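You operate a simulated robot arm through the tools that you are given. There is no shell and no other tool.

The job below is to be done with a simulated robot arm. You get a single attempt, and the scene is never put back.

TASK
Share out the candles on the dining table top. At the end: the blue candle from the dining table top is on the black coaster on the dining table top; the cream candle from the dining table top is on the white saucer on the dining table top; the small blue vase stands on top of the grey polishing block; the red candle from the dining table top is in the blue bowl on the dining table top; whatever was shut is shut again. Leave all else as you found it, and nothing knocked over. Set down upright: candle.
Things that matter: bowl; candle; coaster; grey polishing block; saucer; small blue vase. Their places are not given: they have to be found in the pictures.

The check looks at the end state, three seconds after you hand in, the way a careful person would. Anything else that was tipped, shoved, dropped, spilled or broken makes it a failure.

THE ROBOT
A 6-joint arm with a two-finger parallel gripper, fixed in place. Base frame: the origin is on the floor under the middle of its stand, x ahead of it, y to its left, z up; the work surface is at about z = 750. Lengths are in mm, angles in degrees, forces in N, time in s.
With the tool pointing down near the work surface it reaches from about 180 to 640 mm from the base axis. Its first joint turns from -66.0 to 66.0 degrees. Payload 2.7 kg.
The tool frame sits at the grasp point between the pads (the TCP): z along the fingers, y along the line on which they close. The tips reach 23 mm beyond it. The gripper opens to 94 mm. The fingers are 38 mm wide and 10 mm thick; the gripper's body (54 by 96 mm) begins 39 mm behind the TCP.
Orientation is that of the tool frame in the base frame, as a unit quaternion [w, x, y, z]. With the fingers straight down and closing along the base's y, the tool's x points along the base's -x, its y along +y and its z along -z.

THE INTERFACE
- The arm moves only by the tool servo_tool. Its argument "increments" is a list of rows, each an object of numbers (a shift or turn left out is 0, a gripper value left out holds the last): "x", "y", "z": the shift along the tool's x, y, z in m; "wx", "wy", "wz": the turn, a rotation vector about the tool's x, y, z in degrees; "grip": the closure, from 0 (fully open) to 1 (shut). In form: [{"x": .., "y": .., "z": .., "wx": .., "wy": .., "wz": .., "grip": ..}, ...]. A call has 1 to 20 rows; each row is the pose to reach, as a shift and turn from the pose commanded when the call began, along the tool's axes at that moment. A row lasts 0.2 s, in which the tool goes at most 50 mm and 8.6 degrees; a call with a longer step from one row to the next is refused whole, and so is a gripper value outside its range. Where a pose cannot be reached the arm comes as near as it can. A force on the tool above 40 N (or 10 N above the force at the start of the call, whichever is more), or a blocked arm, ends the call early, and 0.2 s more pass. The fingers move at their own pace (about 45 mm/s each) and stop on an object; they squeeze with about 31 N. The grip force told is the motor's: it shows also when the fingers shut on nothing. Time passes only in rows, and 0.2 s behind the last, so rows that repeat a pose let the fingers close. It gives the time, the measured TCP pose, the force on the tool (base axes), the opening and the grip force at its end, in the units of the frame above (readings bear some noise), with the torque about the TCP (base axes, N m) and any sound that the robot's microphone picked up.
- Cameras (640 x 400 px; columns grow to the right, rows downward): "scene" is fixed at [90.8, -461.2, 1386.4]; the picture's right is [0.48, -0.88, 0.00], its down [-0.66, -0.36, -0.66] and it looks along [0.58, 0.32, -0.75] (base axes); focal length 340 px, centre (320, 200). "wrist" rides on the gripper at [86, 16, -74] in the tool frame; the picture's right is [-0.18, 0.98, 0.00], its down [-0.58, -0.11, -0.81] and it looks along [-0.79, -0.15, 0.59] (tool axes); focal length 243 px, centre (320, 200).
- snapshot(camera): a new picture of that camera. It takes no simulated time.
- pixel_to_xyz(camera, pixels): for up to 12 pixels [column, row] of the newest picture of that camera ("zoom" is the newest enlarged one), the place [x, y, z] in the base frame of the surface seen there, good to about 2 mm. It takes no simulated time.
- zoom(camera, box): a new picture of the part [left, top, right, bottom] of that camera's present view, enlarged. It takes no simulated time.
- finish_job(): hands the job in; it is judged then, once.

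Open the gripper and draw the arm clear of the work before you hand the job in, unless the task says otherwise.

The tools are called after "Request:" by a JSON object that holds its "method" and its "body". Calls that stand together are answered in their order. servo_tool: Moves the arm, as the interface text tells. Its arguments: {"type":"object","properties":{"increments":{"type":"array","items":{"type":"object","properties":{"x":{"type":"number"},"y":{"type":"number"},"z":{"type":"number"},"wx":{"type":"number"},"wy":{"type":"number"},"wz":{"type":"number"},"grip":{"type":"number"}}}}},"required":["increments"]} The other tools are called the same way: snapshot (camera) takes a picture; pixel_to_xyz (camera, pixels) gives the place of the surface under pixels of a picture; zoom (camera, box) takes an enlarged picture of a part of a camera's view; finish_job () hands the job in.

At the start:

```text
clock: 0.0
tcp_pos: [385.7, -182.7, 1074.0]
orientation: [0.0, -0.001, 1.0, 0.0]
ft_force: [-0.2, 0.6, -0.4]
wrist_torque: [-0.01, -0.02, -0.02]
grip_width: 94.0
grip_force: 0.0
```

scene: 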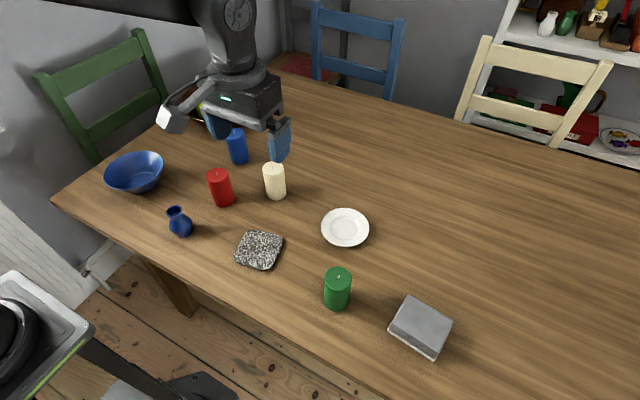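
wrist: 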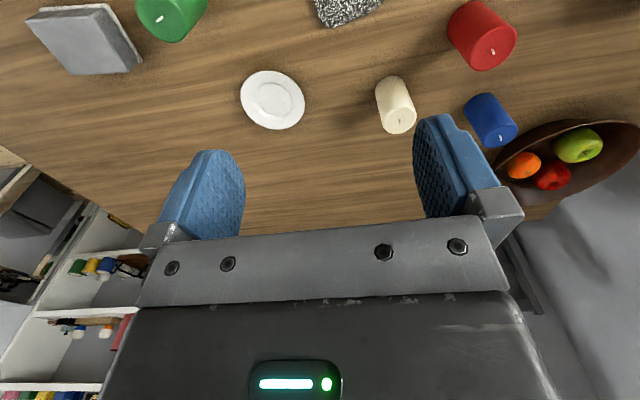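

I start with enlarged views of the scene to identify the coaster, saucer, bowl, vase, block and candles before any motion.

Request:
{"method": "zoom", "body": {"camera": "scene", "box": [80, 80, 300, 290]}}

Request:
{"method": "zoom", "body": {"camera": "scene", "box": [220, 160, 480, 380]}}

Request:
{"method": "zoom", "body": {"camera": "wrist", "box": [0, 0, 640, 250]}}

```text
1.90 times, centred on (190, 185) of scene
```

zoom: 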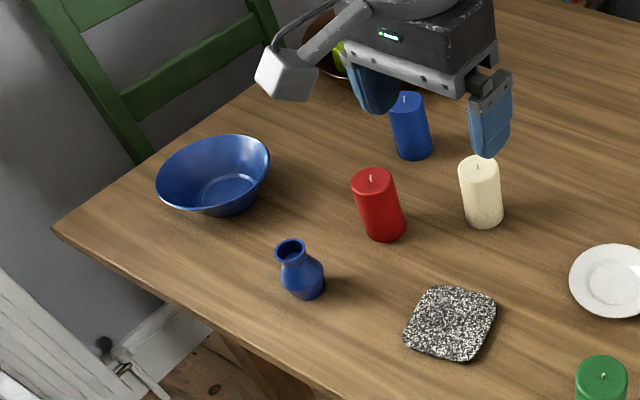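

```text
1.82 times, centred on (350, 270) of scene
```

zoom: 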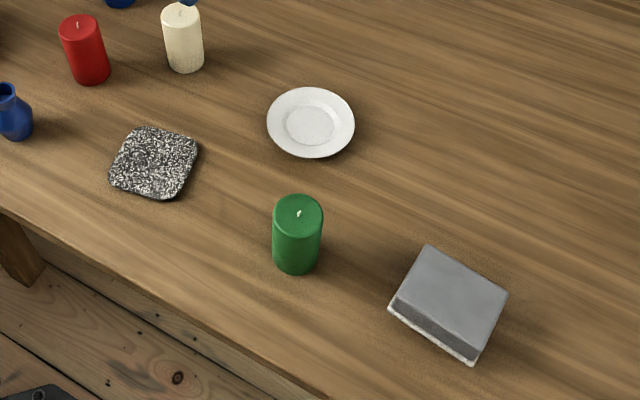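

```text
1.00 times, centred on (320, 125) of wrist (not enlarged: the box is as wide or as high as the picture)
```

zoom: 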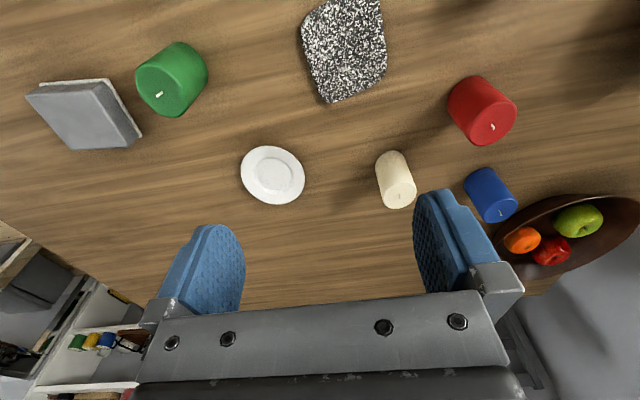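

The speckled dark square at about (259,250) is the only coaster; the grey block sits at (420,327), saucer (345,228), bowl (135,173), vase (180,222). I'll take a fresh scene picture and wrist picture, then measure.

Request:
{"method": "snapshot", "body": {"camera": "scene"}}

Request:
{"method": "snapshot", "body": {"camera": "wrist"}}

```text
taken
```

scene: 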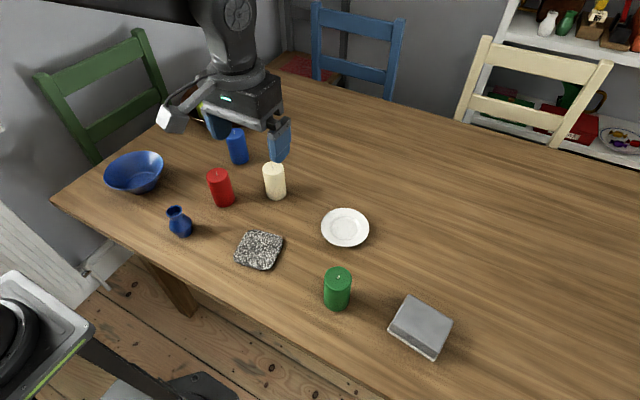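

```text
taken
```

wrist: 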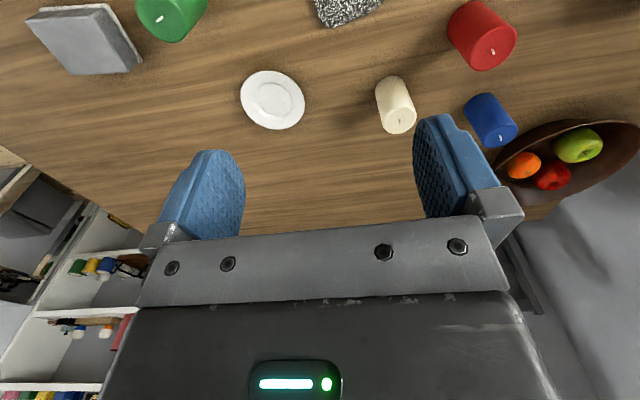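

Now I measure the objects in the scene picture: candle tops/bases, vase, coaster, saucer, bowl and block.

Request:
{"method": "pixel_to_xyz", "body": {"camera": "scene", "pixels": [[237, 131], [236, 150], [219, 172], [222, 192], [273, 167], [276, 187], [175, 212], [181, 226], [338, 272], [338, 292], [345, 228], [259, 250]]}}

Request:
{"method": "pixel_to_xyz", "body": {"camera": "scene", "pixels": [[139, 174], [106, 178], [163, 160], [145, 154], [130, 192], [420, 322], [406, 298], [452, 322], [432, 350], [389, 325], [325, 228], [366, 230]]}}

Request:
{"method": "pixel_to_xyz", "body": {"camera": "scene", "pixels": [[247, 232], [282, 237], [268, 268], [236, 258], [345, 211], [345, 246], [200, 115], [300, 150], [400, 200], [433, 356], [388, 331], [60, 203]]}}

```text
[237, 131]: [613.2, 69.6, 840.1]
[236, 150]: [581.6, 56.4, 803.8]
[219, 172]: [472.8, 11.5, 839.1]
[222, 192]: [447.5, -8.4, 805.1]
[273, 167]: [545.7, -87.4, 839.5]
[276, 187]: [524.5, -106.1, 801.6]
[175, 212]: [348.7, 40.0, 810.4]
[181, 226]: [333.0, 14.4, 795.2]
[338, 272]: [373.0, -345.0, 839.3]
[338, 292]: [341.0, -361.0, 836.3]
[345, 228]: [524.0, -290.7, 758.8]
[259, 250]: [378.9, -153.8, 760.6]
```

```text
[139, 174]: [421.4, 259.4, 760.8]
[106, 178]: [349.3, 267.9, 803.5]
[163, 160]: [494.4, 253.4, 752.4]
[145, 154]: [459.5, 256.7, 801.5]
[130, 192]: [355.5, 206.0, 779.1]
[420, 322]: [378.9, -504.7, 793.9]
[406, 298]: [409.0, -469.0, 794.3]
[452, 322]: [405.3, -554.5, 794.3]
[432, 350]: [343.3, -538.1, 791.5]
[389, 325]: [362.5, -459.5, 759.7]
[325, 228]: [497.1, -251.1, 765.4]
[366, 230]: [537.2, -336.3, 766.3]
```

```text
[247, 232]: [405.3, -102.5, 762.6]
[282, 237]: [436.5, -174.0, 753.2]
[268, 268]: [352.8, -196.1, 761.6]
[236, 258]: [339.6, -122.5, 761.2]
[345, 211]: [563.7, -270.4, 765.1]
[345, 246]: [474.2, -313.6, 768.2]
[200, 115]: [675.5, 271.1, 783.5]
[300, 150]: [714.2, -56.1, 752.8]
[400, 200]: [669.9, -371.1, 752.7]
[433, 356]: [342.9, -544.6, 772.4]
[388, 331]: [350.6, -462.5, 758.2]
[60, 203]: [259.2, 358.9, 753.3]
```

Candle tops are at z≈840, table at ≈752. I zoom in tightly on each group so I can get edge points precisely.

Request:
{"method": "zoom", "body": {"camera": "scene", "box": [95, 140, 175, 205]}}

```text
6.15 times, centred on (135, 172) of scene
```

zoom: 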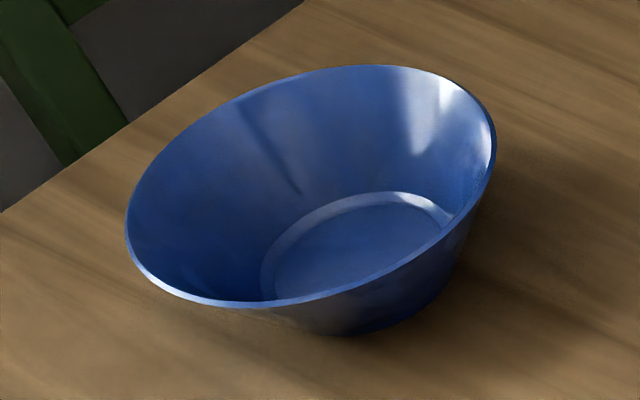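

The bowl fills the zoom: rim at (360,67), (128,230), (493,160), (280,303), floor around (360,245). I measure rim and floor.

Request:
{"method": "pixel_to_xyz", "body": {"camera": "zoom", "pixels": [[360, 68], [129, 228], [494, 150], [280, 302], [200, 118], [465, 90], [430, 235], [360, 250], [300, 260], [390, 205], [272, 290], [430, 225]]}}

Request:
{"method": "zoom", "body": {"camera": "scene", "box": [195, 120, 295, 215]}}

```text
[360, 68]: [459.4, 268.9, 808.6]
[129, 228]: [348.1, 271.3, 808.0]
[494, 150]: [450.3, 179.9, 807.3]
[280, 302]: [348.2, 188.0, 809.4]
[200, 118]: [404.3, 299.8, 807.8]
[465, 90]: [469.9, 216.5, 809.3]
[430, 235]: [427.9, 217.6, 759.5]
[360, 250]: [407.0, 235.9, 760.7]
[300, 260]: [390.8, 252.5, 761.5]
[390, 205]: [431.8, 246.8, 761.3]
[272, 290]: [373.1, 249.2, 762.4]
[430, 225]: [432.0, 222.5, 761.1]
```

```text
4.21 times, centred on (245, 168) of scene
```

zoom: 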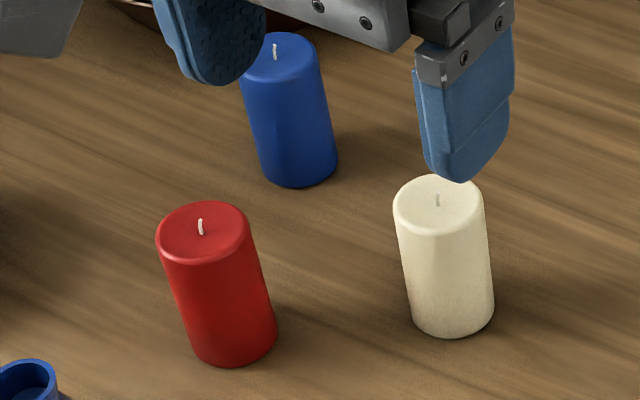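

Bowl rim fits a circle centred near (402.5, 231) with radius ≈69 and flat floor radius ≈33 at z≈761. Now the rims of the three candles in this zoom: red top spans (157–250, 200–265), cream (393–484, 175–235), blue (240–320, 33–85).

Request:
{"method": "pixel_to_xyz", "body": {"camera": "zoom", "pixels": [[162, 232], [246, 228], [210, 204], [200, 262], [398, 200], [481, 208], [430, 233], [247, 75], [317, 60], [285, 80], [298, 38], [410, 182]]}}

Request:
{"method": "pixel_to_xyz", "body": {"camera": "zoom", "pixels": [[200, 240], [203, 232], [200, 220], [274, 46], [436, 202], [235, 365], [275, 325], [300, 186], [336, 160], [450, 336], [492, 310], [412, 320]]}}

Request:
{"method": "zoom", "body": {"camera": "scene", "box": [155, 195, 205, 245]}}

```text
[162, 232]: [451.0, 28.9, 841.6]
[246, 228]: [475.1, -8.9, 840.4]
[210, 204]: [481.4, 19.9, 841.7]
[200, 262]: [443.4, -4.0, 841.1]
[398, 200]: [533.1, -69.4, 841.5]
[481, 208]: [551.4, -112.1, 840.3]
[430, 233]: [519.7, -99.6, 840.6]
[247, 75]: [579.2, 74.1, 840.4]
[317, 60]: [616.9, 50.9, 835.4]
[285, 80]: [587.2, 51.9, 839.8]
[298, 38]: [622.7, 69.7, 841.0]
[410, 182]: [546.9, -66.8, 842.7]
```

```text
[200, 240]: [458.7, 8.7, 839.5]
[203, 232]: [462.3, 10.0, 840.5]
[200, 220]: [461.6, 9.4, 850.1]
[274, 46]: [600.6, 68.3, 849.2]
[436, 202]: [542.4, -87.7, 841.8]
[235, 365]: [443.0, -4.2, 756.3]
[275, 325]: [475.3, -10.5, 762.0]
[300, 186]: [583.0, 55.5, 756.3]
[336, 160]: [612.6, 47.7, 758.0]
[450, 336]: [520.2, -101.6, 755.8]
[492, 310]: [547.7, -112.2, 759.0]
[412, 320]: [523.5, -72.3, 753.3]
```

```text
8.00 times, centred on (180, 220) of scene
```

zoom: 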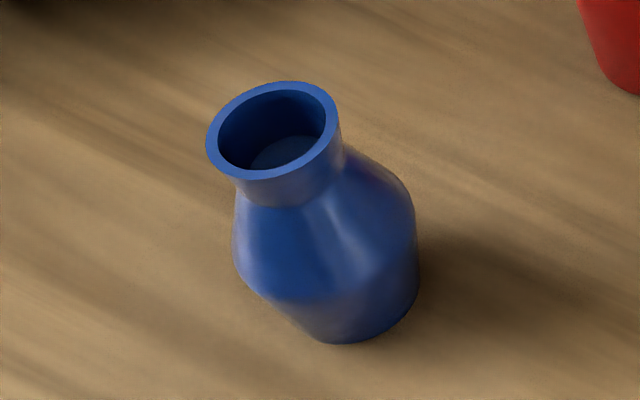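

Red centre ≈(461.5, 9.5), cream ≈(542, -90.5), blue ≈(600.8, 68), all with radius ≈24. Now vase rim, body and foot in this zoom.

Request:
{"method": "pixel_to_xyz", "body": {"camera": "zoom", "pixels": [[211, 138], [334, 122], [292, 86], [252, 175], [223, 172], [328, 98], [330, 270], [325, 215], [270, 195], [340, 338], [285, 150], [415, 240]]}}

Request:
{"method": "pixel_to_xyz", "body": {"camera": "zoom", "pixels": [[238, 250], [270, 295], [310, 330], [415, 295], [400, 310], [370, 335], [295, 300], [350, 295], [390, 285], [300, 185], [330, 165], [350, 250]]}}

Request:
{"method": "zoom", "body": {"camera": "scene", "box": [225, 220, 295, 280]}}

```text
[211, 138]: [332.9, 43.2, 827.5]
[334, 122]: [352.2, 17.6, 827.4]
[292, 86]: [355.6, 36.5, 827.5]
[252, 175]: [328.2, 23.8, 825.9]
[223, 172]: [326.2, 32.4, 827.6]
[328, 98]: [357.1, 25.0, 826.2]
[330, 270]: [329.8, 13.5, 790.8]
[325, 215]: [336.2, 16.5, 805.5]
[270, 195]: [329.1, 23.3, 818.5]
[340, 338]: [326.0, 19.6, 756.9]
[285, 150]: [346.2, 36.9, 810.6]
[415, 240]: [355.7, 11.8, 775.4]
```

```text
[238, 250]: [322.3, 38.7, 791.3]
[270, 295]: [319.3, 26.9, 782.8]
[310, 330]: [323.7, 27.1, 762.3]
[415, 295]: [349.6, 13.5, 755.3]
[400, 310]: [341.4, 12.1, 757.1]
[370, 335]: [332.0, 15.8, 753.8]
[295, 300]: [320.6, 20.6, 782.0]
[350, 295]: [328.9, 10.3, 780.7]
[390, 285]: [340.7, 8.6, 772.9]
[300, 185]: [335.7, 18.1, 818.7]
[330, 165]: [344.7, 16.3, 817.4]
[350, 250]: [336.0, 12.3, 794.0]
```

```text
6.67 times, centred on (260, 250) of scene
```

zoom: 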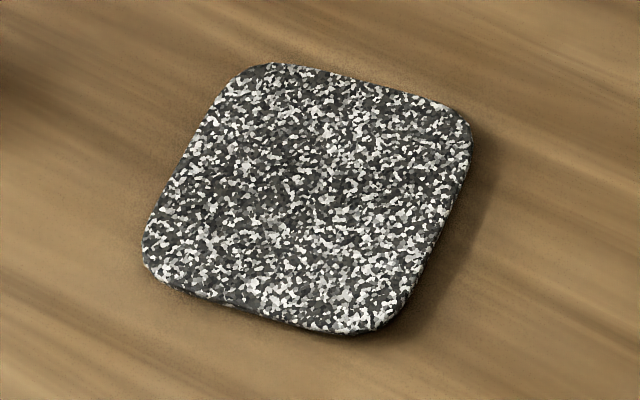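

Vase centre ≈(342, 30.3), rim z≈827, widest radius ≈24 at z≈782. The coaster fills the newest zoom, with edges at (250,65), (470,130), (360,332), (145,255); I measure it.

Request:
{"method": "pixel_to_xyz", "body": {"camera": "zoom", "pixels": [[262, 68], [468, 125], [365, 325], [148, 250], [360, 95], [418, 230], [255, 300], [195, 150], [308, 198], [230, 85], [440, 105], [160, 280]]}}

Request:
{"method": "zoom", "body": {"camera": "scene", "box": [310, 195, 380, 260]}}

```text
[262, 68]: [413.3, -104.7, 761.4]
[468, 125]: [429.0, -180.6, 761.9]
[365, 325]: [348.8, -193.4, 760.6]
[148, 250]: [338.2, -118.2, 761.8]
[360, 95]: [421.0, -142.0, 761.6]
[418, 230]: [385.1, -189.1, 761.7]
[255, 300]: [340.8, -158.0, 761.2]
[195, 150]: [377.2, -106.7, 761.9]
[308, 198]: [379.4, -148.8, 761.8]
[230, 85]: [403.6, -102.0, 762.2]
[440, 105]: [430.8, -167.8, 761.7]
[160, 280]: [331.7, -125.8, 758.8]
```

```text
6.15 times, centred on (345, 228) of scene
```

zoom: 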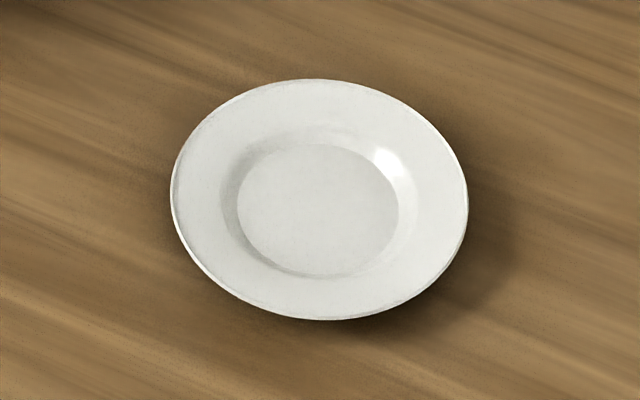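

Coaster centre ≈(381,-148), top z≈761.7. Now the saucer: well centred near (318,210), rim at (171,200), (468,205), (320,80), (325,320).

Request:
{"method": "pixel_to_xyz", "body": {"camera": "zoom", "pixels": [[318, 210], [245, 210], [394, 212], [318, 150], [318, 268], [174, 195], [465, 205], [318, 82], [322, 317], [225, 195], [405, 180], [300, 130]]}}

Request:
{"method": "zoom", "body": {"camera": "scene", "box": [380, 285, 460, 365]}}

```text
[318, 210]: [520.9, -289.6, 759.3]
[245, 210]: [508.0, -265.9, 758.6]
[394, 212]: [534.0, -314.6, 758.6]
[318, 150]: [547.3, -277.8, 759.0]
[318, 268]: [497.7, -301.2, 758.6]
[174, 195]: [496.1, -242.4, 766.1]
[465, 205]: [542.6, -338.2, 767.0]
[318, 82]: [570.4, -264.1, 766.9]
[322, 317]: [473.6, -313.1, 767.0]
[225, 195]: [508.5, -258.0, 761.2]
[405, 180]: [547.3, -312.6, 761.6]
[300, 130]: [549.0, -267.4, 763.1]
```

```text
5.00 times, centred on (420, 325) of scene
```

zoom: 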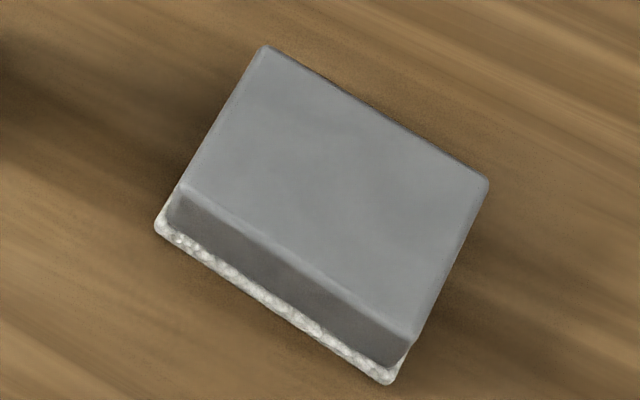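

Saucer well centre ≈(521.5,-289.8), flat radius ≈27.5 at z≈758.8 – the cream candle needs to go down within ~3 mm. Now the block's top corners in this zoom: (265,47), (487,182), (412,335), (182,190).

Request:
{"method": "pixel_to_xyz", "body": {"camera": "zoom", "pixels": [[267, 52], [483, 185], [410, 328], [184, 192], [335, 190], [375, 118], [300, 260], [225, 120], [447, 258], [390, 378], [160, 225], [300, 200]]}}

Request:
{"method": "zoom", "body": {"camera": "scene", "box": [300, 255, 370, 320]}}

```text
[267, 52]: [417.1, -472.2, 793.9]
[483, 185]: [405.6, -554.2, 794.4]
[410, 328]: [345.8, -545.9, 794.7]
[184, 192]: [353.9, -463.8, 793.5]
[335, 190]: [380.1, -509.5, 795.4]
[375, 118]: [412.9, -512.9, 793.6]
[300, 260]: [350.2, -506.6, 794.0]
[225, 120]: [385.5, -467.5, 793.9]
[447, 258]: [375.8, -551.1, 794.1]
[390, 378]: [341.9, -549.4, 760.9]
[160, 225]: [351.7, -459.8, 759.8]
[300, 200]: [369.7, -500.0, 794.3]
```

```text
6.15 times, centred on (335, 288) of scene
```

zoom: 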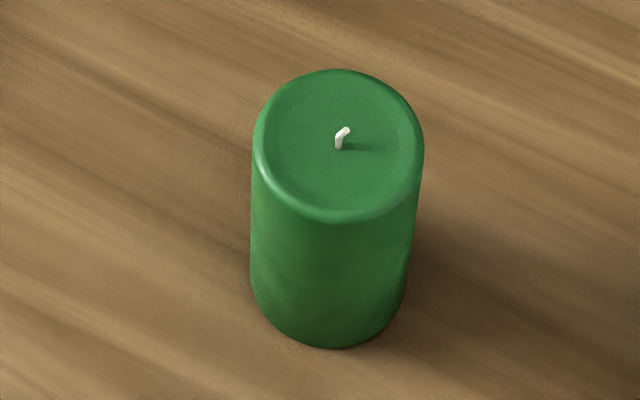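

The block top is at z≈794 centred ≈(380.6,-509). The layout is clear, so I move the open gripper above the cream candle (542,-90.5) at z≈930 first.

Request:
{"method": "servo_tool", "body": {"increments": [{"x": -0.026, "y": 0.0154, "z": 0.0, "grip": 0}, {"x": -0.052, "y": 0.0308, "z": 0.02}, {"x": -0.078, "y": 0.0462, "z": 0.045}, {"x": -0.104, "y": 0.0616, "z": 0.075}, {"x": -0.13, "y": 0.077, "z": 0.105}, {"x": -0.1563, "y": 0.0922, "z": 0.134}, {"x": -0.1563, "y": 0.0922, "z": 0.144}, {"x": -0.1563, "y": 0.0922, "z": 0.144}]}}

```text
clock: 1.8
tcp_pos: [542.8, -89.7, 930.3]
orientation: [0.0, 0.0, 1.0, -0.001]
ft_force: [0.1, -0.2, -0.6]
wrist_torque: [-0.01, -0.03, 0.0]
grip_width: 94.2
grip_force: 0.1
```

The tool reports (542.8,-89.7,930.3), as commanded. I check the alignment over the cream candle with both cameras.

Request:
{"method": "snapshot", "body": {"camera": "wrist"}}

Request:
{"method": "snapshot", "body": {"camera": "scene"}}

```text
taken
```

wrist: 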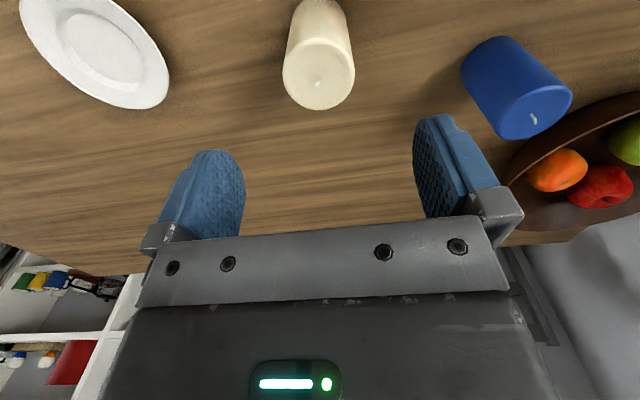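

```text
taken
```

scene: 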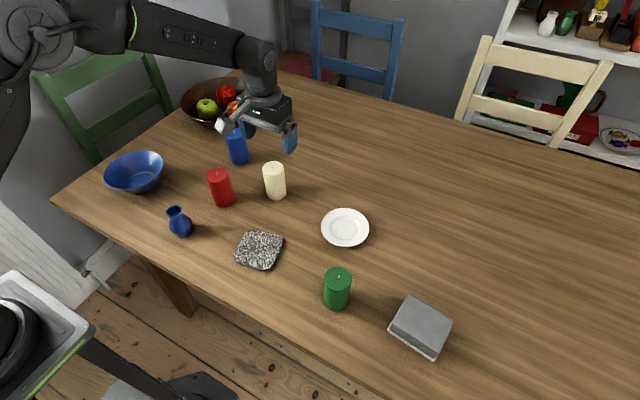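

The wrist picture shows the cream candle's wick at (318,83). I cross-check its position through the wrist camera, along with blue's wick (533,119) and the fruit bowl rim.

Request:
{"method": "pixel_to_xyz", "body": {"camera": "wrist", "pixels": [[318, 90], [288, 78], [350, 76], [318, 106], [318, 50], [530, 125], [510, 170], [500, 130], [548, 120], [100, 45]]}}

Request:
{"method": "pixel_to_xyz", "body": {"camera": "scene", "pixels": [[183, 105], [195, 122], [240, 80], [215, 82], [205, 128]]}}

```text
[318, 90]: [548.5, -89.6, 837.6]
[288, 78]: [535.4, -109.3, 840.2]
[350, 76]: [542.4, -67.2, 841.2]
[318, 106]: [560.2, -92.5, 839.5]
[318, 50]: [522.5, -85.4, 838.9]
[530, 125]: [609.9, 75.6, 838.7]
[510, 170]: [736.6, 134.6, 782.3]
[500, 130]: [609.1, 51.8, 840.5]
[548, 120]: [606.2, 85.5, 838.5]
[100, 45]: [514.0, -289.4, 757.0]
```

```text
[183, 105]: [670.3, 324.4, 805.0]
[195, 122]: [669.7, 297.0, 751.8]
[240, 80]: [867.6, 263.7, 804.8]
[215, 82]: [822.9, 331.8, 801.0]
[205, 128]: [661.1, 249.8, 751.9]
```

Both cameras agree on the cream candle at about (542,-89.5). I descend to TCP z≈818 (wick tip ≈850 stays under the body at 857).

Request:
{"method": "servo_tool", "body": {"increments": [{"x": 0.0005, "z": 0.03}, {"x": 0.0005, "z": 0.06}, {"x": 0.0005, "z": 0.085}, {"x": 0.0005, "z": 0.102}, {"x": 0.0005, "z": 0.112}, {"x": 0.0005, "z": 0.112}]}}

```text
clock: 3.2
tcp_pos: [539.9, -90.0, 817.6]
orientation: [0.001, 0.0, 1.0, 0.0]
ft_force: [-0.4, 0.1, 0.5]
wrist_torque: [-0.03, 0.04, -0.01]
grip_width: 94.0
grip_force: 0.1
```

At (539.9,-90.0,817.6) with no contact force. I close the gripper on the cream candle.

Request:
{"method": "servo_tool", "body": {"increments": [{"grip": 1}, {"grip": 1}, {"grip": 1}, {"grip": 1}, {"grip": 1}, {"grip": 1}]}}

Request:
{"method": "zoom", "body": {"camera": "scene", "box": [195, 120, 315, 215]}}

```text
clock: 4.6
tcp_pos: [540.3, -90.2, 817.8]
orientation: [0.0, 0.001, 1.0, 0.0]
ft_force: [0.3, 0.1, 0.3]
wrist_torque: [0.02, -0.02, 0.02]
grip_width: 48.9
grip_force: 31.1
```

```text
4.21 times, centred on (255, 168) of scene
```

zoom: 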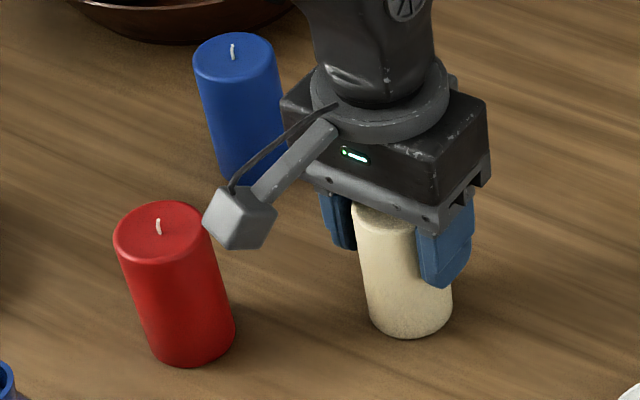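

The grip holds at 48.9 mm with 31 N. I lift the cream candle straight up about 110 mm.

Request:
{"method": "servo_tool", "body": {"increments": [{"z": -0.01}, {"z": -0.03}, {"z": -0.055}, {"z": -0.08}, {"z": -0.1}, {"z": -0.11}, {"z": -0.11}]}}

Request:
{"method": "snapshot", "body": {"camera": "wrist"}}

```text
clock: 6.2
tcp_pos: [540.3, -89.9, 927.2]
orientation: [0.0, 0.0, 1.0, 0.0]
ft_force: [-1.4, -0.6, -1.0]
wrist_torque: [0.0, -0.04, 0.01]
grip_width: 49.1
grip_force: 31.0
```

```text
taken
```

wrist: 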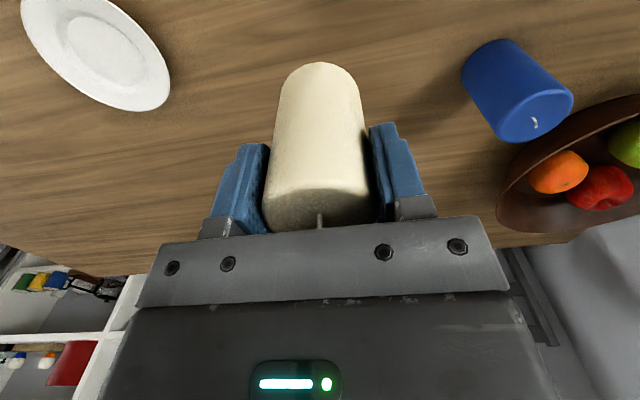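

The cream candle is held upright. I measure its camera-facing surface at (318,100)–(318,180) to know its exact offset from the TCP.

Request:
{"method": "pixel_to_xyz", "body": {"camera": "wrist", "pixels": [[318, 90], [318, 120], [318, 150], [318, 175], [290, 130], [345, 130], [318, 66], [318, 74]]}}

Request:
{"method": "zoom", "body": {"camera": "scene", "box": [195, 70, 335, 180]}}

```text
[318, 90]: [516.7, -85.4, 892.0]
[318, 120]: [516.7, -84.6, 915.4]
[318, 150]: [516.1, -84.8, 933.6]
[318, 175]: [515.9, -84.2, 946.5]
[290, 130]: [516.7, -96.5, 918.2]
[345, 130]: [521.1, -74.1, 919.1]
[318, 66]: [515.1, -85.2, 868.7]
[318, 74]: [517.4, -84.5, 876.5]
```

```text
3.64 times, centred on (265, 125) of scene
```

zoom: 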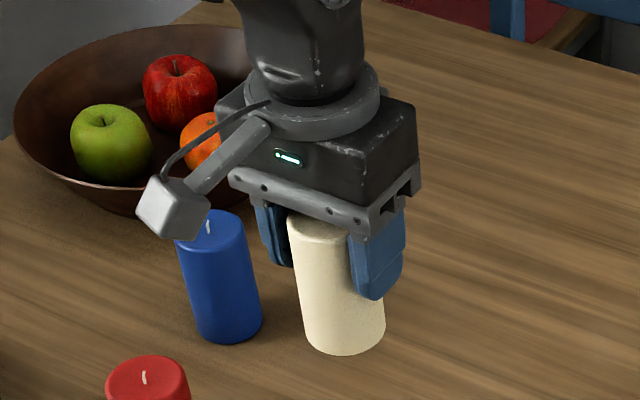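

The candle's centre coincides with the TCP (≈540.3,-90). I carry it at height to above the saucer well (521.5,-289.8).

Request:
{"method": "servo_tool", "body": {"increments": [{"x": 0.001, "y": -0.01}, {"x": 0.004, "y": -0.04}, {"x": 0.007, "y": -0.075}, {"x": 0.01, "y": -0.11}, {"x": 0.013, "y": -0.145}, {"x": 0.016, "y": -0.175}, {"x": 0.018, "y": -0.193}, {"x": 0.0187, "y": -0.1998}, {"x": 0.0187, "y": -0.1998}, {"x": 0.0187, "y": -0.1998}]}}

Request:
{"method": "snapshot", "body": {"camera": "wrist"}}

Request:
{"method": "snapshot", "body": {"camera": "scene"}}

```text
clock: 8.4
tcp_pos: [524.5, -290.5, 929.0]
orientation: [0.0, 0.0, 1.0, 0.0]
ft_force: [-0.7, 1.5, -1.7]
wrist_torque: [0.02, 0.01, 0.0]
grip_width: 49.5
grip_force: 30.6
```

```text
taken
```

wrist: 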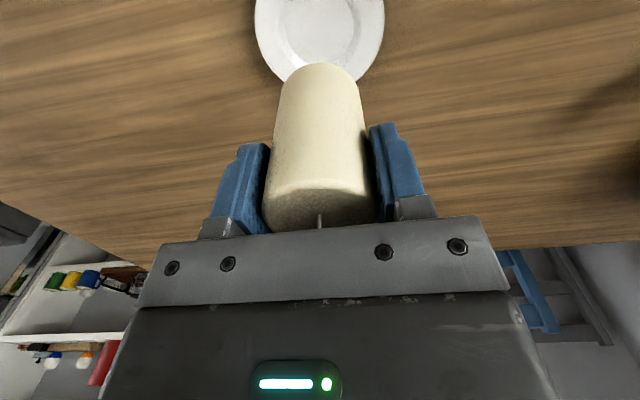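

```text
taken
```

scene: 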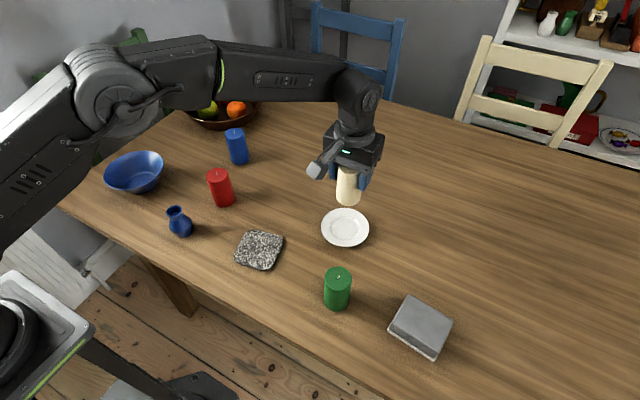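

The reading (524.5,-290.5) carries noise, so I hold still for one row to get another reading before descending.

Request:
{"method": "servo_tool", "body": {"increments": [{"x": 0.0}]}}

Request:
{"method": "servo_tool", "body": {"increments": [{"x": 0.0}]}}

Request:
{"method": "servo_tool", "body": {"increments": [{"x": 0.0}]}}

Request:
{"method": "pixel_to_xyz", "body": {"camera": "wrist", "pixels": [[318, 90], [318, 120], [318, 150], [290, 130], [345, 130], [300, 45], [345, 45], [258, 20], [382, 20]]}}

```text
clock: 8.8
tcp_pos: [523.6, -290.9, 929.0]
orientation: [0.0, 0.0, 1.0, 0.0]
ft_force: [0.8, -0.1, -0.5]
wrist_torque: [-0.01, 0.0, 0.03]
grip_width: 49.1
grip_force: 31.5
```

```text
clock: 9.2
tcp_pos: [523.2, -291.1, 928.9]
orientation: [0.0, 0.0, 1.0, 0.0]
ft_force: [0.3, -0.2, -1.2]
wrist_torque: [-0.02, 0.01, 0.01]
grip_width: 49.5
grip_force: 31.1
```

```text
clock: 9.6
tcp_pos: [523.1, -290.0, 929.4]
orientation: [0.0, 0.0, 1.0, 0.0]
ft_force: [0.3, 0.4, -1.0]
wrist_torque: [0.05, 0.0, -0.03]
grip_width: 49.4
grip_force: 31.7
```

```text
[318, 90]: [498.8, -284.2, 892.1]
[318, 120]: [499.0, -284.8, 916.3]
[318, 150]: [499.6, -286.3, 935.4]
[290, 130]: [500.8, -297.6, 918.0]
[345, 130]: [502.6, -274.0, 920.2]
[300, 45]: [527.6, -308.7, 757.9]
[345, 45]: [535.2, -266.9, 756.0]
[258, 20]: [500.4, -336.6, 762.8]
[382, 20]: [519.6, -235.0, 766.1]
```

Averaged pose is about (523.4,-290.6); I correct by (-1.8,+1.0) and lower to z≈838 so the candle bottom hovers ≈13 mm above the well for a visual check.

Request:
{"method": "servo_tool", "body": {"increments": [{"x": 0.0018, "y": 0.001, "z": 0.02}, {"x": 0.0018, "y": 0.001, "z": 0.045}, {"x": 0.0018, "y": 0.001, "z": 0.065}, {"x": 0.0018, "y": 0.001, "z": 0.08}, {"x": 0.0018, "y": 0.001, "z": 0.09}, {"x": 0.0018, "y": 0.001, "z": 0.09}, {"x": 0.0018, "y": 0.001, "z": 0.09}]}}

Request:
{"method": "zoom", "body": {"camera": "scene", "box": [305, 170, 395, 260]}}

Request:
{"method": "snapshot", "body": {"camera": "wrist"}}

```text
clock: 11.2
tcp_pos: [520.6, -288.7, 837.5]
orientation: [-0.001, 0.0, 1.0, 0.001]
ft_force: [0.3, -0.5, -1.7]
wrist_torque: [-0.04, -0.02, -0.03]
grip_width: 49.0
grip_force: 30.9
```

```text
4.44 times, centred on (350, 215) of scene
```

zoom: 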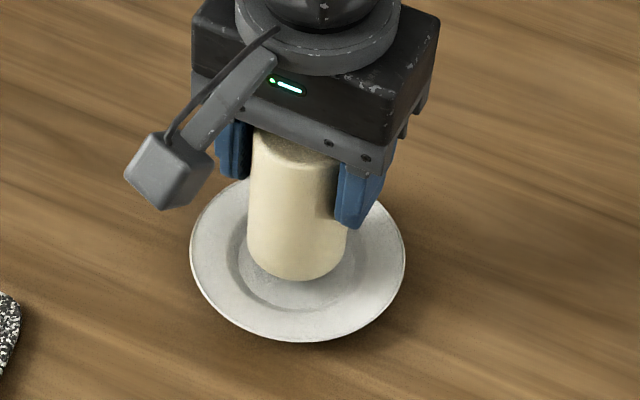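

```text
taken
```

wrist: 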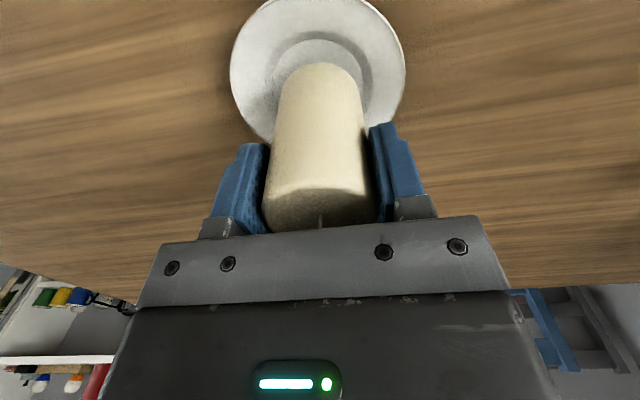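

The candle hovers over the well. I measure saucer rim/well and candle surface from both views to fine-tune before lowering.

Request:
{"method": "pixel_to_xyz", "body": {"camera": "wrist", "pixels": [[234, 70], [402, 70], [265, 130], [318, 2], [256, 22], [380, 18], [318, 75], [318, 110], [290, 90], [348, 90], [275, 70], [318, 42]]}}

Request:
{"method": "pixel_to_xyz", "body": {"camera": "zoom", "pixels": [[295, 200], [295, 260], [260, 240], [330, 245], [295, 277], [248, 275], [345, 290], [295, 305], [192, 250], [402, 255], [300, 338], [225, 195]]}}

```text
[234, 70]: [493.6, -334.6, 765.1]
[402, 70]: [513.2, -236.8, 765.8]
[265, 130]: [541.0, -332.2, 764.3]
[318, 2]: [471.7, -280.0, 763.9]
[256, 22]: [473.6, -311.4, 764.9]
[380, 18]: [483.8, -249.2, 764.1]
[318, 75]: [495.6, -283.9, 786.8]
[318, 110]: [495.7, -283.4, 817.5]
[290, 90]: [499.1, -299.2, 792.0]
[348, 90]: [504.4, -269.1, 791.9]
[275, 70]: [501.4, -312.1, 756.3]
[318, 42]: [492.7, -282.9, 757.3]
```

```text
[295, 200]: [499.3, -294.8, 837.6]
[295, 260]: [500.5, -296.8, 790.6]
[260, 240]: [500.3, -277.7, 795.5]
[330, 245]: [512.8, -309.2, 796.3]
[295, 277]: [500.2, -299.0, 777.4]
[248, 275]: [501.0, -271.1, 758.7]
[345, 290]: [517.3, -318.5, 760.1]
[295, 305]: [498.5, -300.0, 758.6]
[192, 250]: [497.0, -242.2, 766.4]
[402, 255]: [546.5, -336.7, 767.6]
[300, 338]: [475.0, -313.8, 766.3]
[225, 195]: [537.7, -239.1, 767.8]
```

Candle centre reads ≈(521.3,-287.5) against the well centre (521.5,-289.5), so I shift −1.5 mm in y and lower gently until contact (expected near z≈824).

Request:
{"method": "servo_tool", "body": {"increments": [{"y": -0.0015, "z": 0.0}, {"y": -0.0015, "z": 0.004}, {"y": -0.0015, "z": 0.008}, {"y": -0.0015, "z": 0.01}, {"y": -0.0015, "z": 0.011}, {"y": -0.0015, "z": 0.012}, {"y": -0.0015, "z": 0.0125}, {"y": -0.0015, "z": 0.013}, {"y": -0.0015, "z": 0.0135}, {"y": -0.0015, "z": 0.0135}]}}

Request:
{"method": "zoom", "body": {"camera": "scene", "box": [305, 170, 395, 260]}}

```text
clock: 13.4
tcp_pos: [520.2, -291.0, 823.9]
orientation: [0.0, -0.001, 1.0, 0.0]
ft_force: [0.1, -0.4, -2.8]
wrist_torque: [-0.01, 0.01, -0.04]
grip_width: 49.0
grip_force: 31.2
```

```text
4.44 times, centred on (350, 215) of scene
```

zoom: 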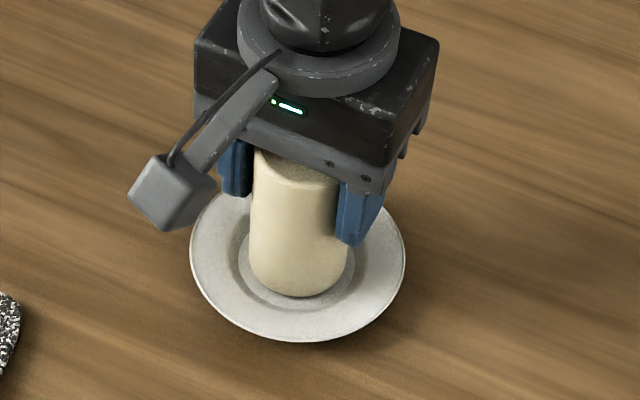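

No contact yet (force −2.8 N), and the candle looks centred in the well (well edge 240–352, candle 250–346). I continue down in half-millimetre steps.

Request:
{"method": "servo_tool", "body": {"increments": [{"z": 0.0005}, {"z": 0.001}, {"z": 0.0015}, {"z": 0.002}, {"z": 0.002}]}}

```text
clock: 14.6
tcp_pos: [521.8, -290.8, 824.7]
orientation: [0.001, 0.0, 1.0, 0.0]
ft_force: [-3.4, 1.1, 8.2]
wrist_torque: [0.13, 0.23, -0.02]
grip_width: 49.2
grip_force: 31.2
```

Contact made (Fz rose to +8 N at z≈824.7). I relax 1 mm up and then open the gripper.

Request:
{"method": "servo_tool", "body": {"increments": [{"z": -0.001, "grip": 1}, {"z": -0.001, "grip": 1}, {"z": -0.001, "grip": 0.4}, {"z": -0.001, "grip": 0.3}, {"z": -0.001, "grip": 0.0}, {"z": -0.001, "grip": 0.0}, {"z": -0.001, "grip": 0.0}, {"z": -0.001, "grip": 0.0}]}}

Request:
{"method": "zoom", "body": {"camera": "scene", "box": [305, 170, 395, 260]}}

```text
clock: 16.4
tcp_pos: [520.2, -289.1, 823.4]
orientation: [0.0, 0.0, 1.0, 0.001]
ft_force: [0.3, -0.3, 0.6]
wrist_torque: [-0.04, 0.01, 0.0]
grip_width: 94.2
grip_force: 0.1
```

```text
4.44 times, centred on (350, 215) of scene
```

zoom: 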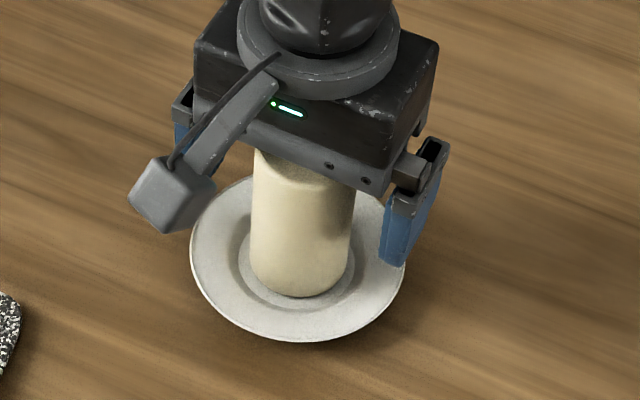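

The candle stands alone in the saucer and the fingers are clear. I rise straight up.

Request:
{"method": "servo_tool", "body": {"increments": [{"z": -0.01}, {"z": -0.03}, {"z": -0.06}, {"z": -0.09}, {"z": -0.115}, {"z": -0.12}, {"z": -0.12}]}}

Request:
{"method": "snapshot", "body": {"camera": "scene"}}

Request:
{"method": "zoom", "body": {"camera": "scene", "box": [305, 180, 385, 260]}}

```text
clock: 18.0
tcp_pos: [520.0, -290.3, 944.6]
orientation: [0.0, 0.0, 1.0, 0.0]
ft_force: [0.0, 0.4, -0.7]
wrist_torque: [0.03, 0.02, 0.0]
grip_width: 93.7
grip_force: 0.0
```

```text
taken
```

scene: 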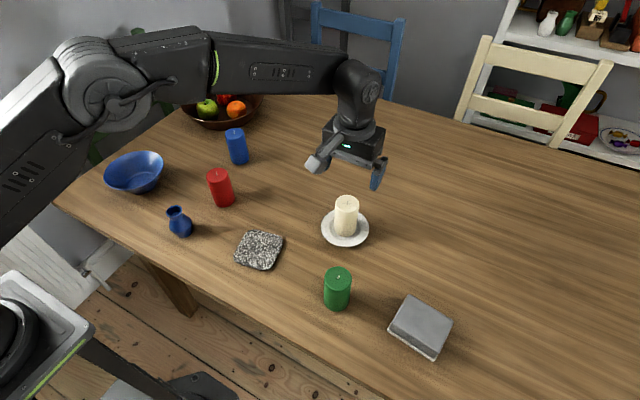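

```text
5.00 times, centred on (345, 220) of scene
```

zoom: 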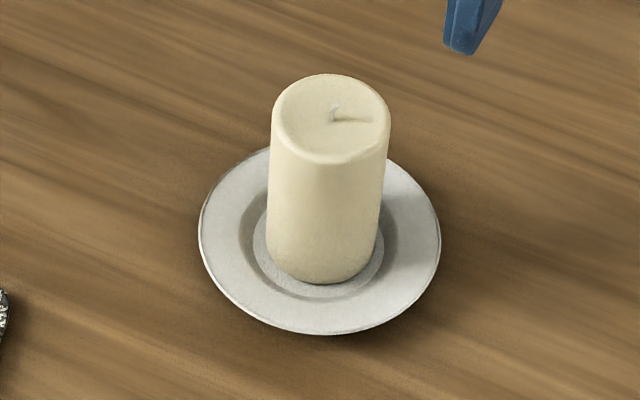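

The cream candle stands upright and centred in the saucer. Next I travel at height to above the blue candle (600.8, 68).

Request:
{"method": "servo_tool", "body": {"increments": [{"x": -0.003, "y": 0.015}, {"x": -0.012, "y": 0.052}, {"x": -0.021, "y": 0.092}, {"x": -0.03, "y": 0.132}, {"x": -0.039, "y": 0.172}, {"x": -0.048, "y": 0.212}, {"x": -0.057, "y": 0.252}, {"x": -0.066, "y": 0.292}, {"x": -0.074, "y": 0.328}, {"x": -0.079, "y": 0.35}, {"x": -0.0803, "y": 0.358}, {"x": -0.0803, "y": 0.358}, {"x": -0.0803, "y": 0.358}]}}

Request:
{"method": "snapshot", "body": {"camera": "wrist"}}

Request:
{"method": "snapshot", "body": {"camera": "scene"}}

```text
clock: 20.8
tcp_pos: [600.7, 69.7, 944.4]
orientation: [0.0, 0.001, 1.0, -0.001]
ft_force: [0.6, 0.6, -0.1]
wrist_torque: [0.0, -0.01, 0.02]
grip_width: 94.0
grip_force: 0.1
```

```text
taken
```

wrist: 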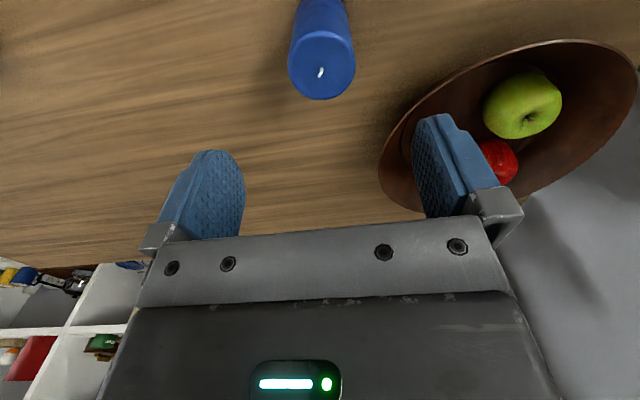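

```text
taken
```

scene: 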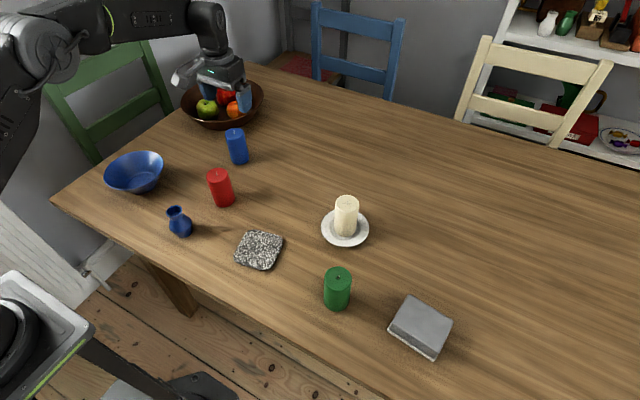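

The blue candle (wick at (320,72)) is ahead-below as expected. I measure it and the fruit bowl's nearest rim to confirm the left finger clears it on descent.

Request:
{"method": "pixel_to_xyz", "body": {"camera": "wrist", "pixels": [[320, 80], [291, 62], [354, 60], [322, 97], [320, 35], [385, 180], [400, 120], [450, 75], [500, 50], [560, 42], [395, 150]]}}

Request:
{"method": "zoom", "body": {"camera": "scene", "box": [170, 50, 290, 170]}}

```text
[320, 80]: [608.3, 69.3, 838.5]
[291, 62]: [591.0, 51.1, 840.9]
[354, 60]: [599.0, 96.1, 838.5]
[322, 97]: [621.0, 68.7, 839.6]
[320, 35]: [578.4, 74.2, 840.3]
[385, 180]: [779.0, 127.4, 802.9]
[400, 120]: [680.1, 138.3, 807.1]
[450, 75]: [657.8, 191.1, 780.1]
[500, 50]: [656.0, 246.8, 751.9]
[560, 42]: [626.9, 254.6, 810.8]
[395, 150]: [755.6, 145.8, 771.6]
```

```text
3.33 times, centred on (230, 110) of scene
```

zoom: 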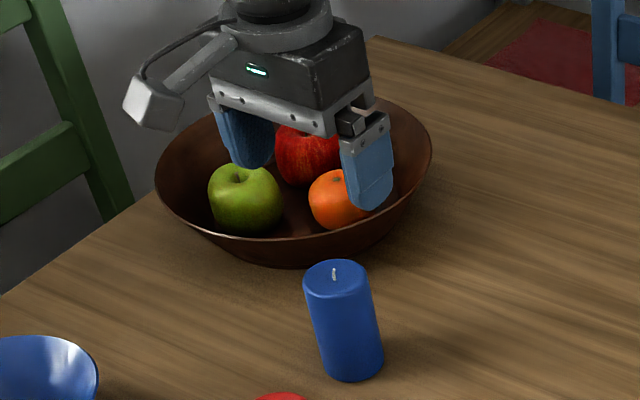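

The fruit bowl rim stays ≈50 mm clear of the open left finger. Blue's centre ≈(600.3,70) matches the TCP, so I descend to z≈818.

Request:
{"method": "servo_tool", "body": {"increments": [{"z": 0.035}, {"z": 0.07}, {"z": 0.095}, {"z": 0.114}, {"z": 0.124}, {"z": 0.1265}, {"z": 0.1265}]}}

Request:
{"method": "zoom", "body": {"camera": "scene", "box": [170, 80, 290, 190]}}

```text
clock: 22.4
tcp_pos: [601.1, 67.7, 817.7]
orientation: [0.0, 0.001, 1.0, -0.001]
ft_force: [0.3, 0.0, 0.2]
wrist_torque: [-0.01, -0.03, 0.0]
grip_width: 94.1
grip_force: 0.1
```

```text
3.64 times, centred on (230, 135) of scene
```

zoom: 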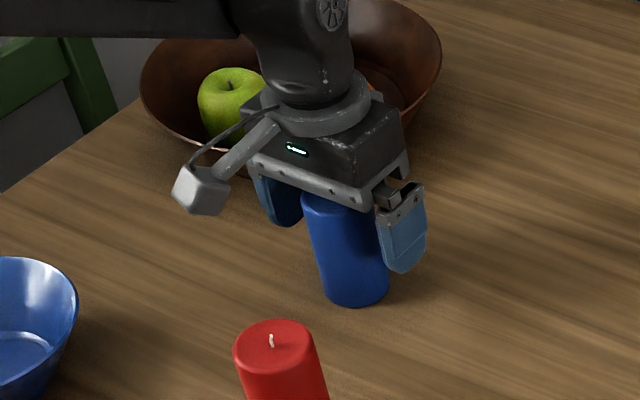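

Fingers straddle the blue candle with no contact. I close, then lift ≈115 mm.

Request:
{"method": "servo_tool", "body": {"increments": [{"grip": 1}, {"grip": 1}, {"grip": 1}, {"grip": 1}, {"grip": 1}, {"grip": 1}]}}

Request:
{"method": "servo_tool", "body": {"increments": [{"z": -0.01}, {"z": -0.03}, {"z": -0.055}, {"z": -0.08}, {"z": -0.105}, {"z": -0.115}, {"z": -0.115}]}}

Request:
{"method": "snapshot", "body": {"camera": "wrist"}}

```text
clock: 23.8
tcp_pos: [601.7, 68.9, 816.9]
orientation: [0.0, 0.0, 1.0, -0.001]
ft_force: [0.5, 0.9, 0.5]
wrist_torque: [-0.01, -0.02, 0.01]
grip_width: 49.3
grip_force: 31.4
```

```text
clock: 25.4
tcp_pos: [602.3, 69.0, 933.3]
orientation: [-0.001, 0.0, 1.0, 0.0]
ft_force: [-0.6, -0.7, -1.5]
wrist_torque: [0.0, 0.0, 0.04]
grip_width: 49.3
grip_force: 31.1
```

```text
taken
```

wrist: 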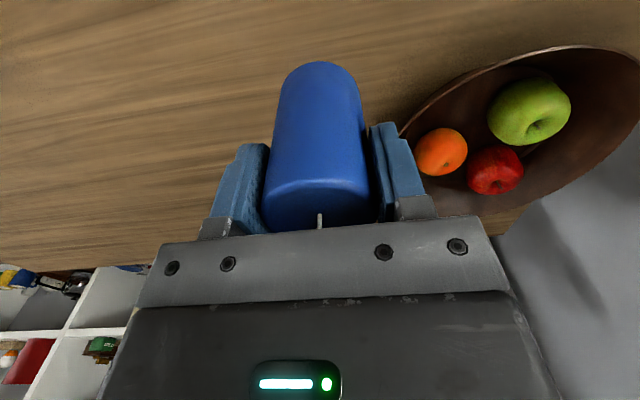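

The blue candle is held upright. I carry it, a little higher, to above the coaster centre (381,-148).

Request:
{"method": "servo_tool", "body": {"increments": [{"z": -0.02}, {"x": 0.012, "y": -0.012, "z": -0.03}, {"x": 0.037, "y": -0.036, "z": -0.03}, {"x": 0.063, "y": -0.062, "z": -0.03}, {"x": 0.089, "y": -0.088, "z": -0.03}, {"x": 0.115, "y": -0.113, "z": -0.03}, {"x": 0.141, "y": -0.139, "z": -0.03}, {"x": 0.167, "y": -0.164, "z": -0.03}, {"x": 0.193, "y": -0.19, "z": -0.03}, {"x": 0.212, "y": -0.209, "z": -0.03}, {"x": 0.2205, "y": -0.217, "z": -0.02}, {"x": 0.2205, "y": -0.217, "z": -0.01}, {"x": 0.2205, "y": -0.217, "z": 0.0}, {"x": 0.2205, "y": -0.217, "z": 0.0}]}}

Request:
{"method": "snapshot", "body": {"camera": "scene"}}

Request:
{"method": "snapshot", "body": {"camera": "wrist"}}

```text
clock: 28.4
tcp_pos: [382.1, -149.3, 931.4]
orientation: [-0.001, 0.001, 1.0, 0.0]
ft_force: [-0.5, 0.5, -2.8]
wrist_torque: [0.04, -0.04, -0.01]
grip_width: 49.4
grip_force: 31.8
```

```text
taken
```

scene: 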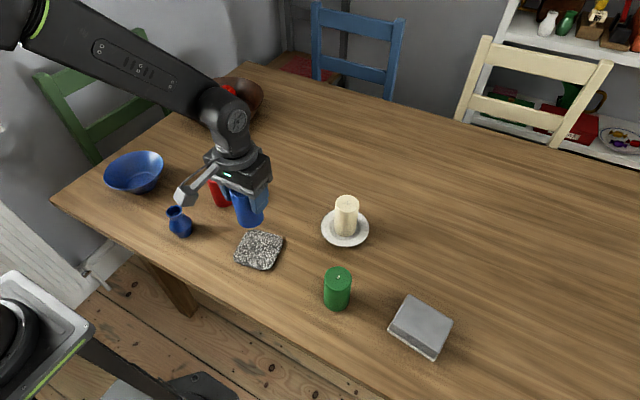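

```text
taken
```

wrist: 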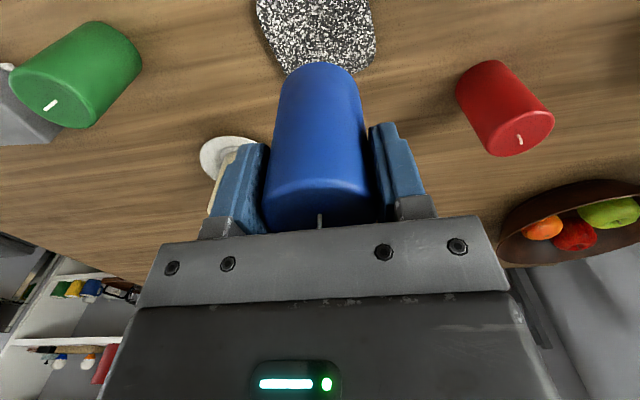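

Positioned at (382,-149). I lower to about 5 mm above the coaster for a visual check.

Request:
{"method": "servo_tool", "body": {"increments": [{"x": 0.0005, "z": 0.025}, {"x": 0.0005, "z": 0.05}, {"x": 0.0005, "z": 0.073}, {"x": 0.0005, "z": 0.09}, {"x": 0.0005, "z": 0.098}, {"x": 0.0005, "z": 0.1}, {"x": 0.0005, "z": 0.1}]}}

Request:
{"method": "zoom", "body": {"camera": "scene", "box": [205, 190, 305, 290]}}

```text
clock: 30.0
tcp_pos: [379.6, -150.2, 832.6]
orientation: [0.0, 0.0, 1.0, 0.0]
ft_force: [0.2, -0.2, -1.7]
wrist_torque: [0.02, -0.03, 0.01]
grip_width: 49.4
grip_force: 31.3
```

```text
4.00 times, centred on (255, 240) of scene
```

zoom: 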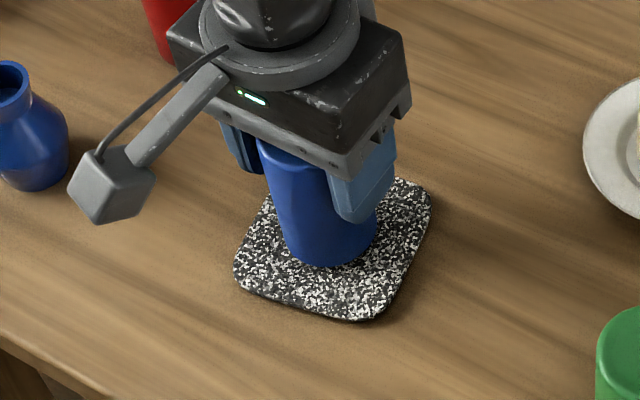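

The candle is centred over the coaster; I lower in small steps to contact (expected z≈826).

Request:
{"method": "servo_tool", "body": {"increments": [{"z": 0.002}, {"z": 0.004}, {"z": 0.005}, {"z": 0.0055}, {"z": 0.006}, {"z": 0.0065}, {"z": 0.007}, {"z": 0.007}]}}

```text
clock: 31.8
tcp_pos: [380.6, -149.8, 825.4]
orientation: [0.001, 0.0, 1.0, 0.0]
ft_force: [-3.6, -1.3, 17.8]
wrist_torque: [0.23, 0.23, 0.1]
grip_width: 49.3
grip_force: 31.1
```

Contact at z≈825.4 (Fz 17.8 N). I ease up 1 mm to relieve the press and open the fingers.

Request:
{"method": "servo_tool", "body": {"increments": [{"z": -0.001, "grip": 1}, {"z": -0.001, "grip": 1}, {"z": -0.001, "grip": 0.4}, {"z": -0.001, "grip": 0.3}, {"z": -0.001, "grip": 0.0}, {"z": -0.001, "grip": 0.0}, {"z": -0.001, "grip": 0.0}, {"z": -0.001, "grip": 0.0}]}}

Request:
{"method": "zoom", "body": {"camera": "scene", "box": [205, 190, 305, 290]}}

```text
clock: 33.6
tcp_pos: [380.0, -148.3, 825.7]
orientation: [0.0, 0.0, 1.0, 0.001]
ft_force: [0.2, 0.5, 0.9]
wrist_torque: [0.05, 0.0, 0.0]
grip_width: 93.9
grip_force: 0.0
```

```text
4.00 times, centred on (255, 240) of scene
```

zoom: 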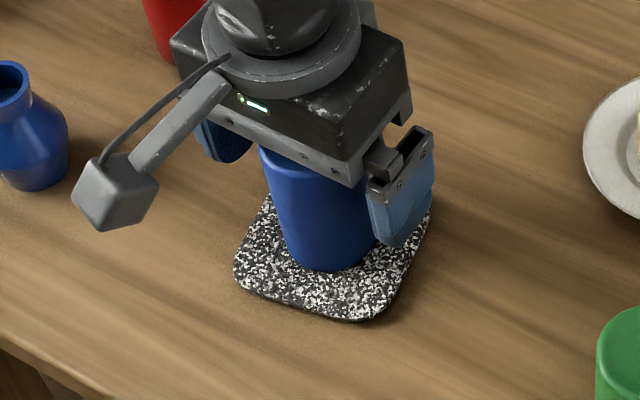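

The blue candle stands free on the coaster. I rise straight up to clear it.

Request:
{"method": "servo_tool", "body": {"increments": [{"z": -0.01}, {"z": -0.03}, {"z": -0.06}, {"z": -0.09}, {"z": -0.115}, {"z": -0.12}, {"z": -0.12}]}}

Request:
{"method": "snapshot", "body": {"camera": "scene"}}

```text
clock: 35.2
tcp_pos: [380.4, -149.2, 945.6]
orientation: [0.0, 0.001, 1.0, 0.0]
ft_force: [0.1, 0.7, 0.6]
wrist_torque: [-0.02, -0.01, -0.02]
grip_width: 93.8
grip_force: 0.1
```

```text
taken
```

scene: 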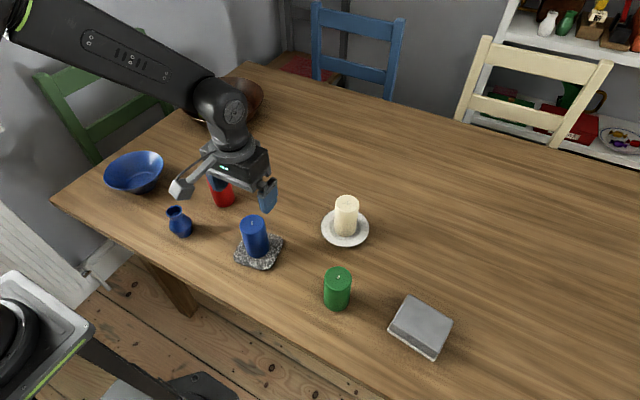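

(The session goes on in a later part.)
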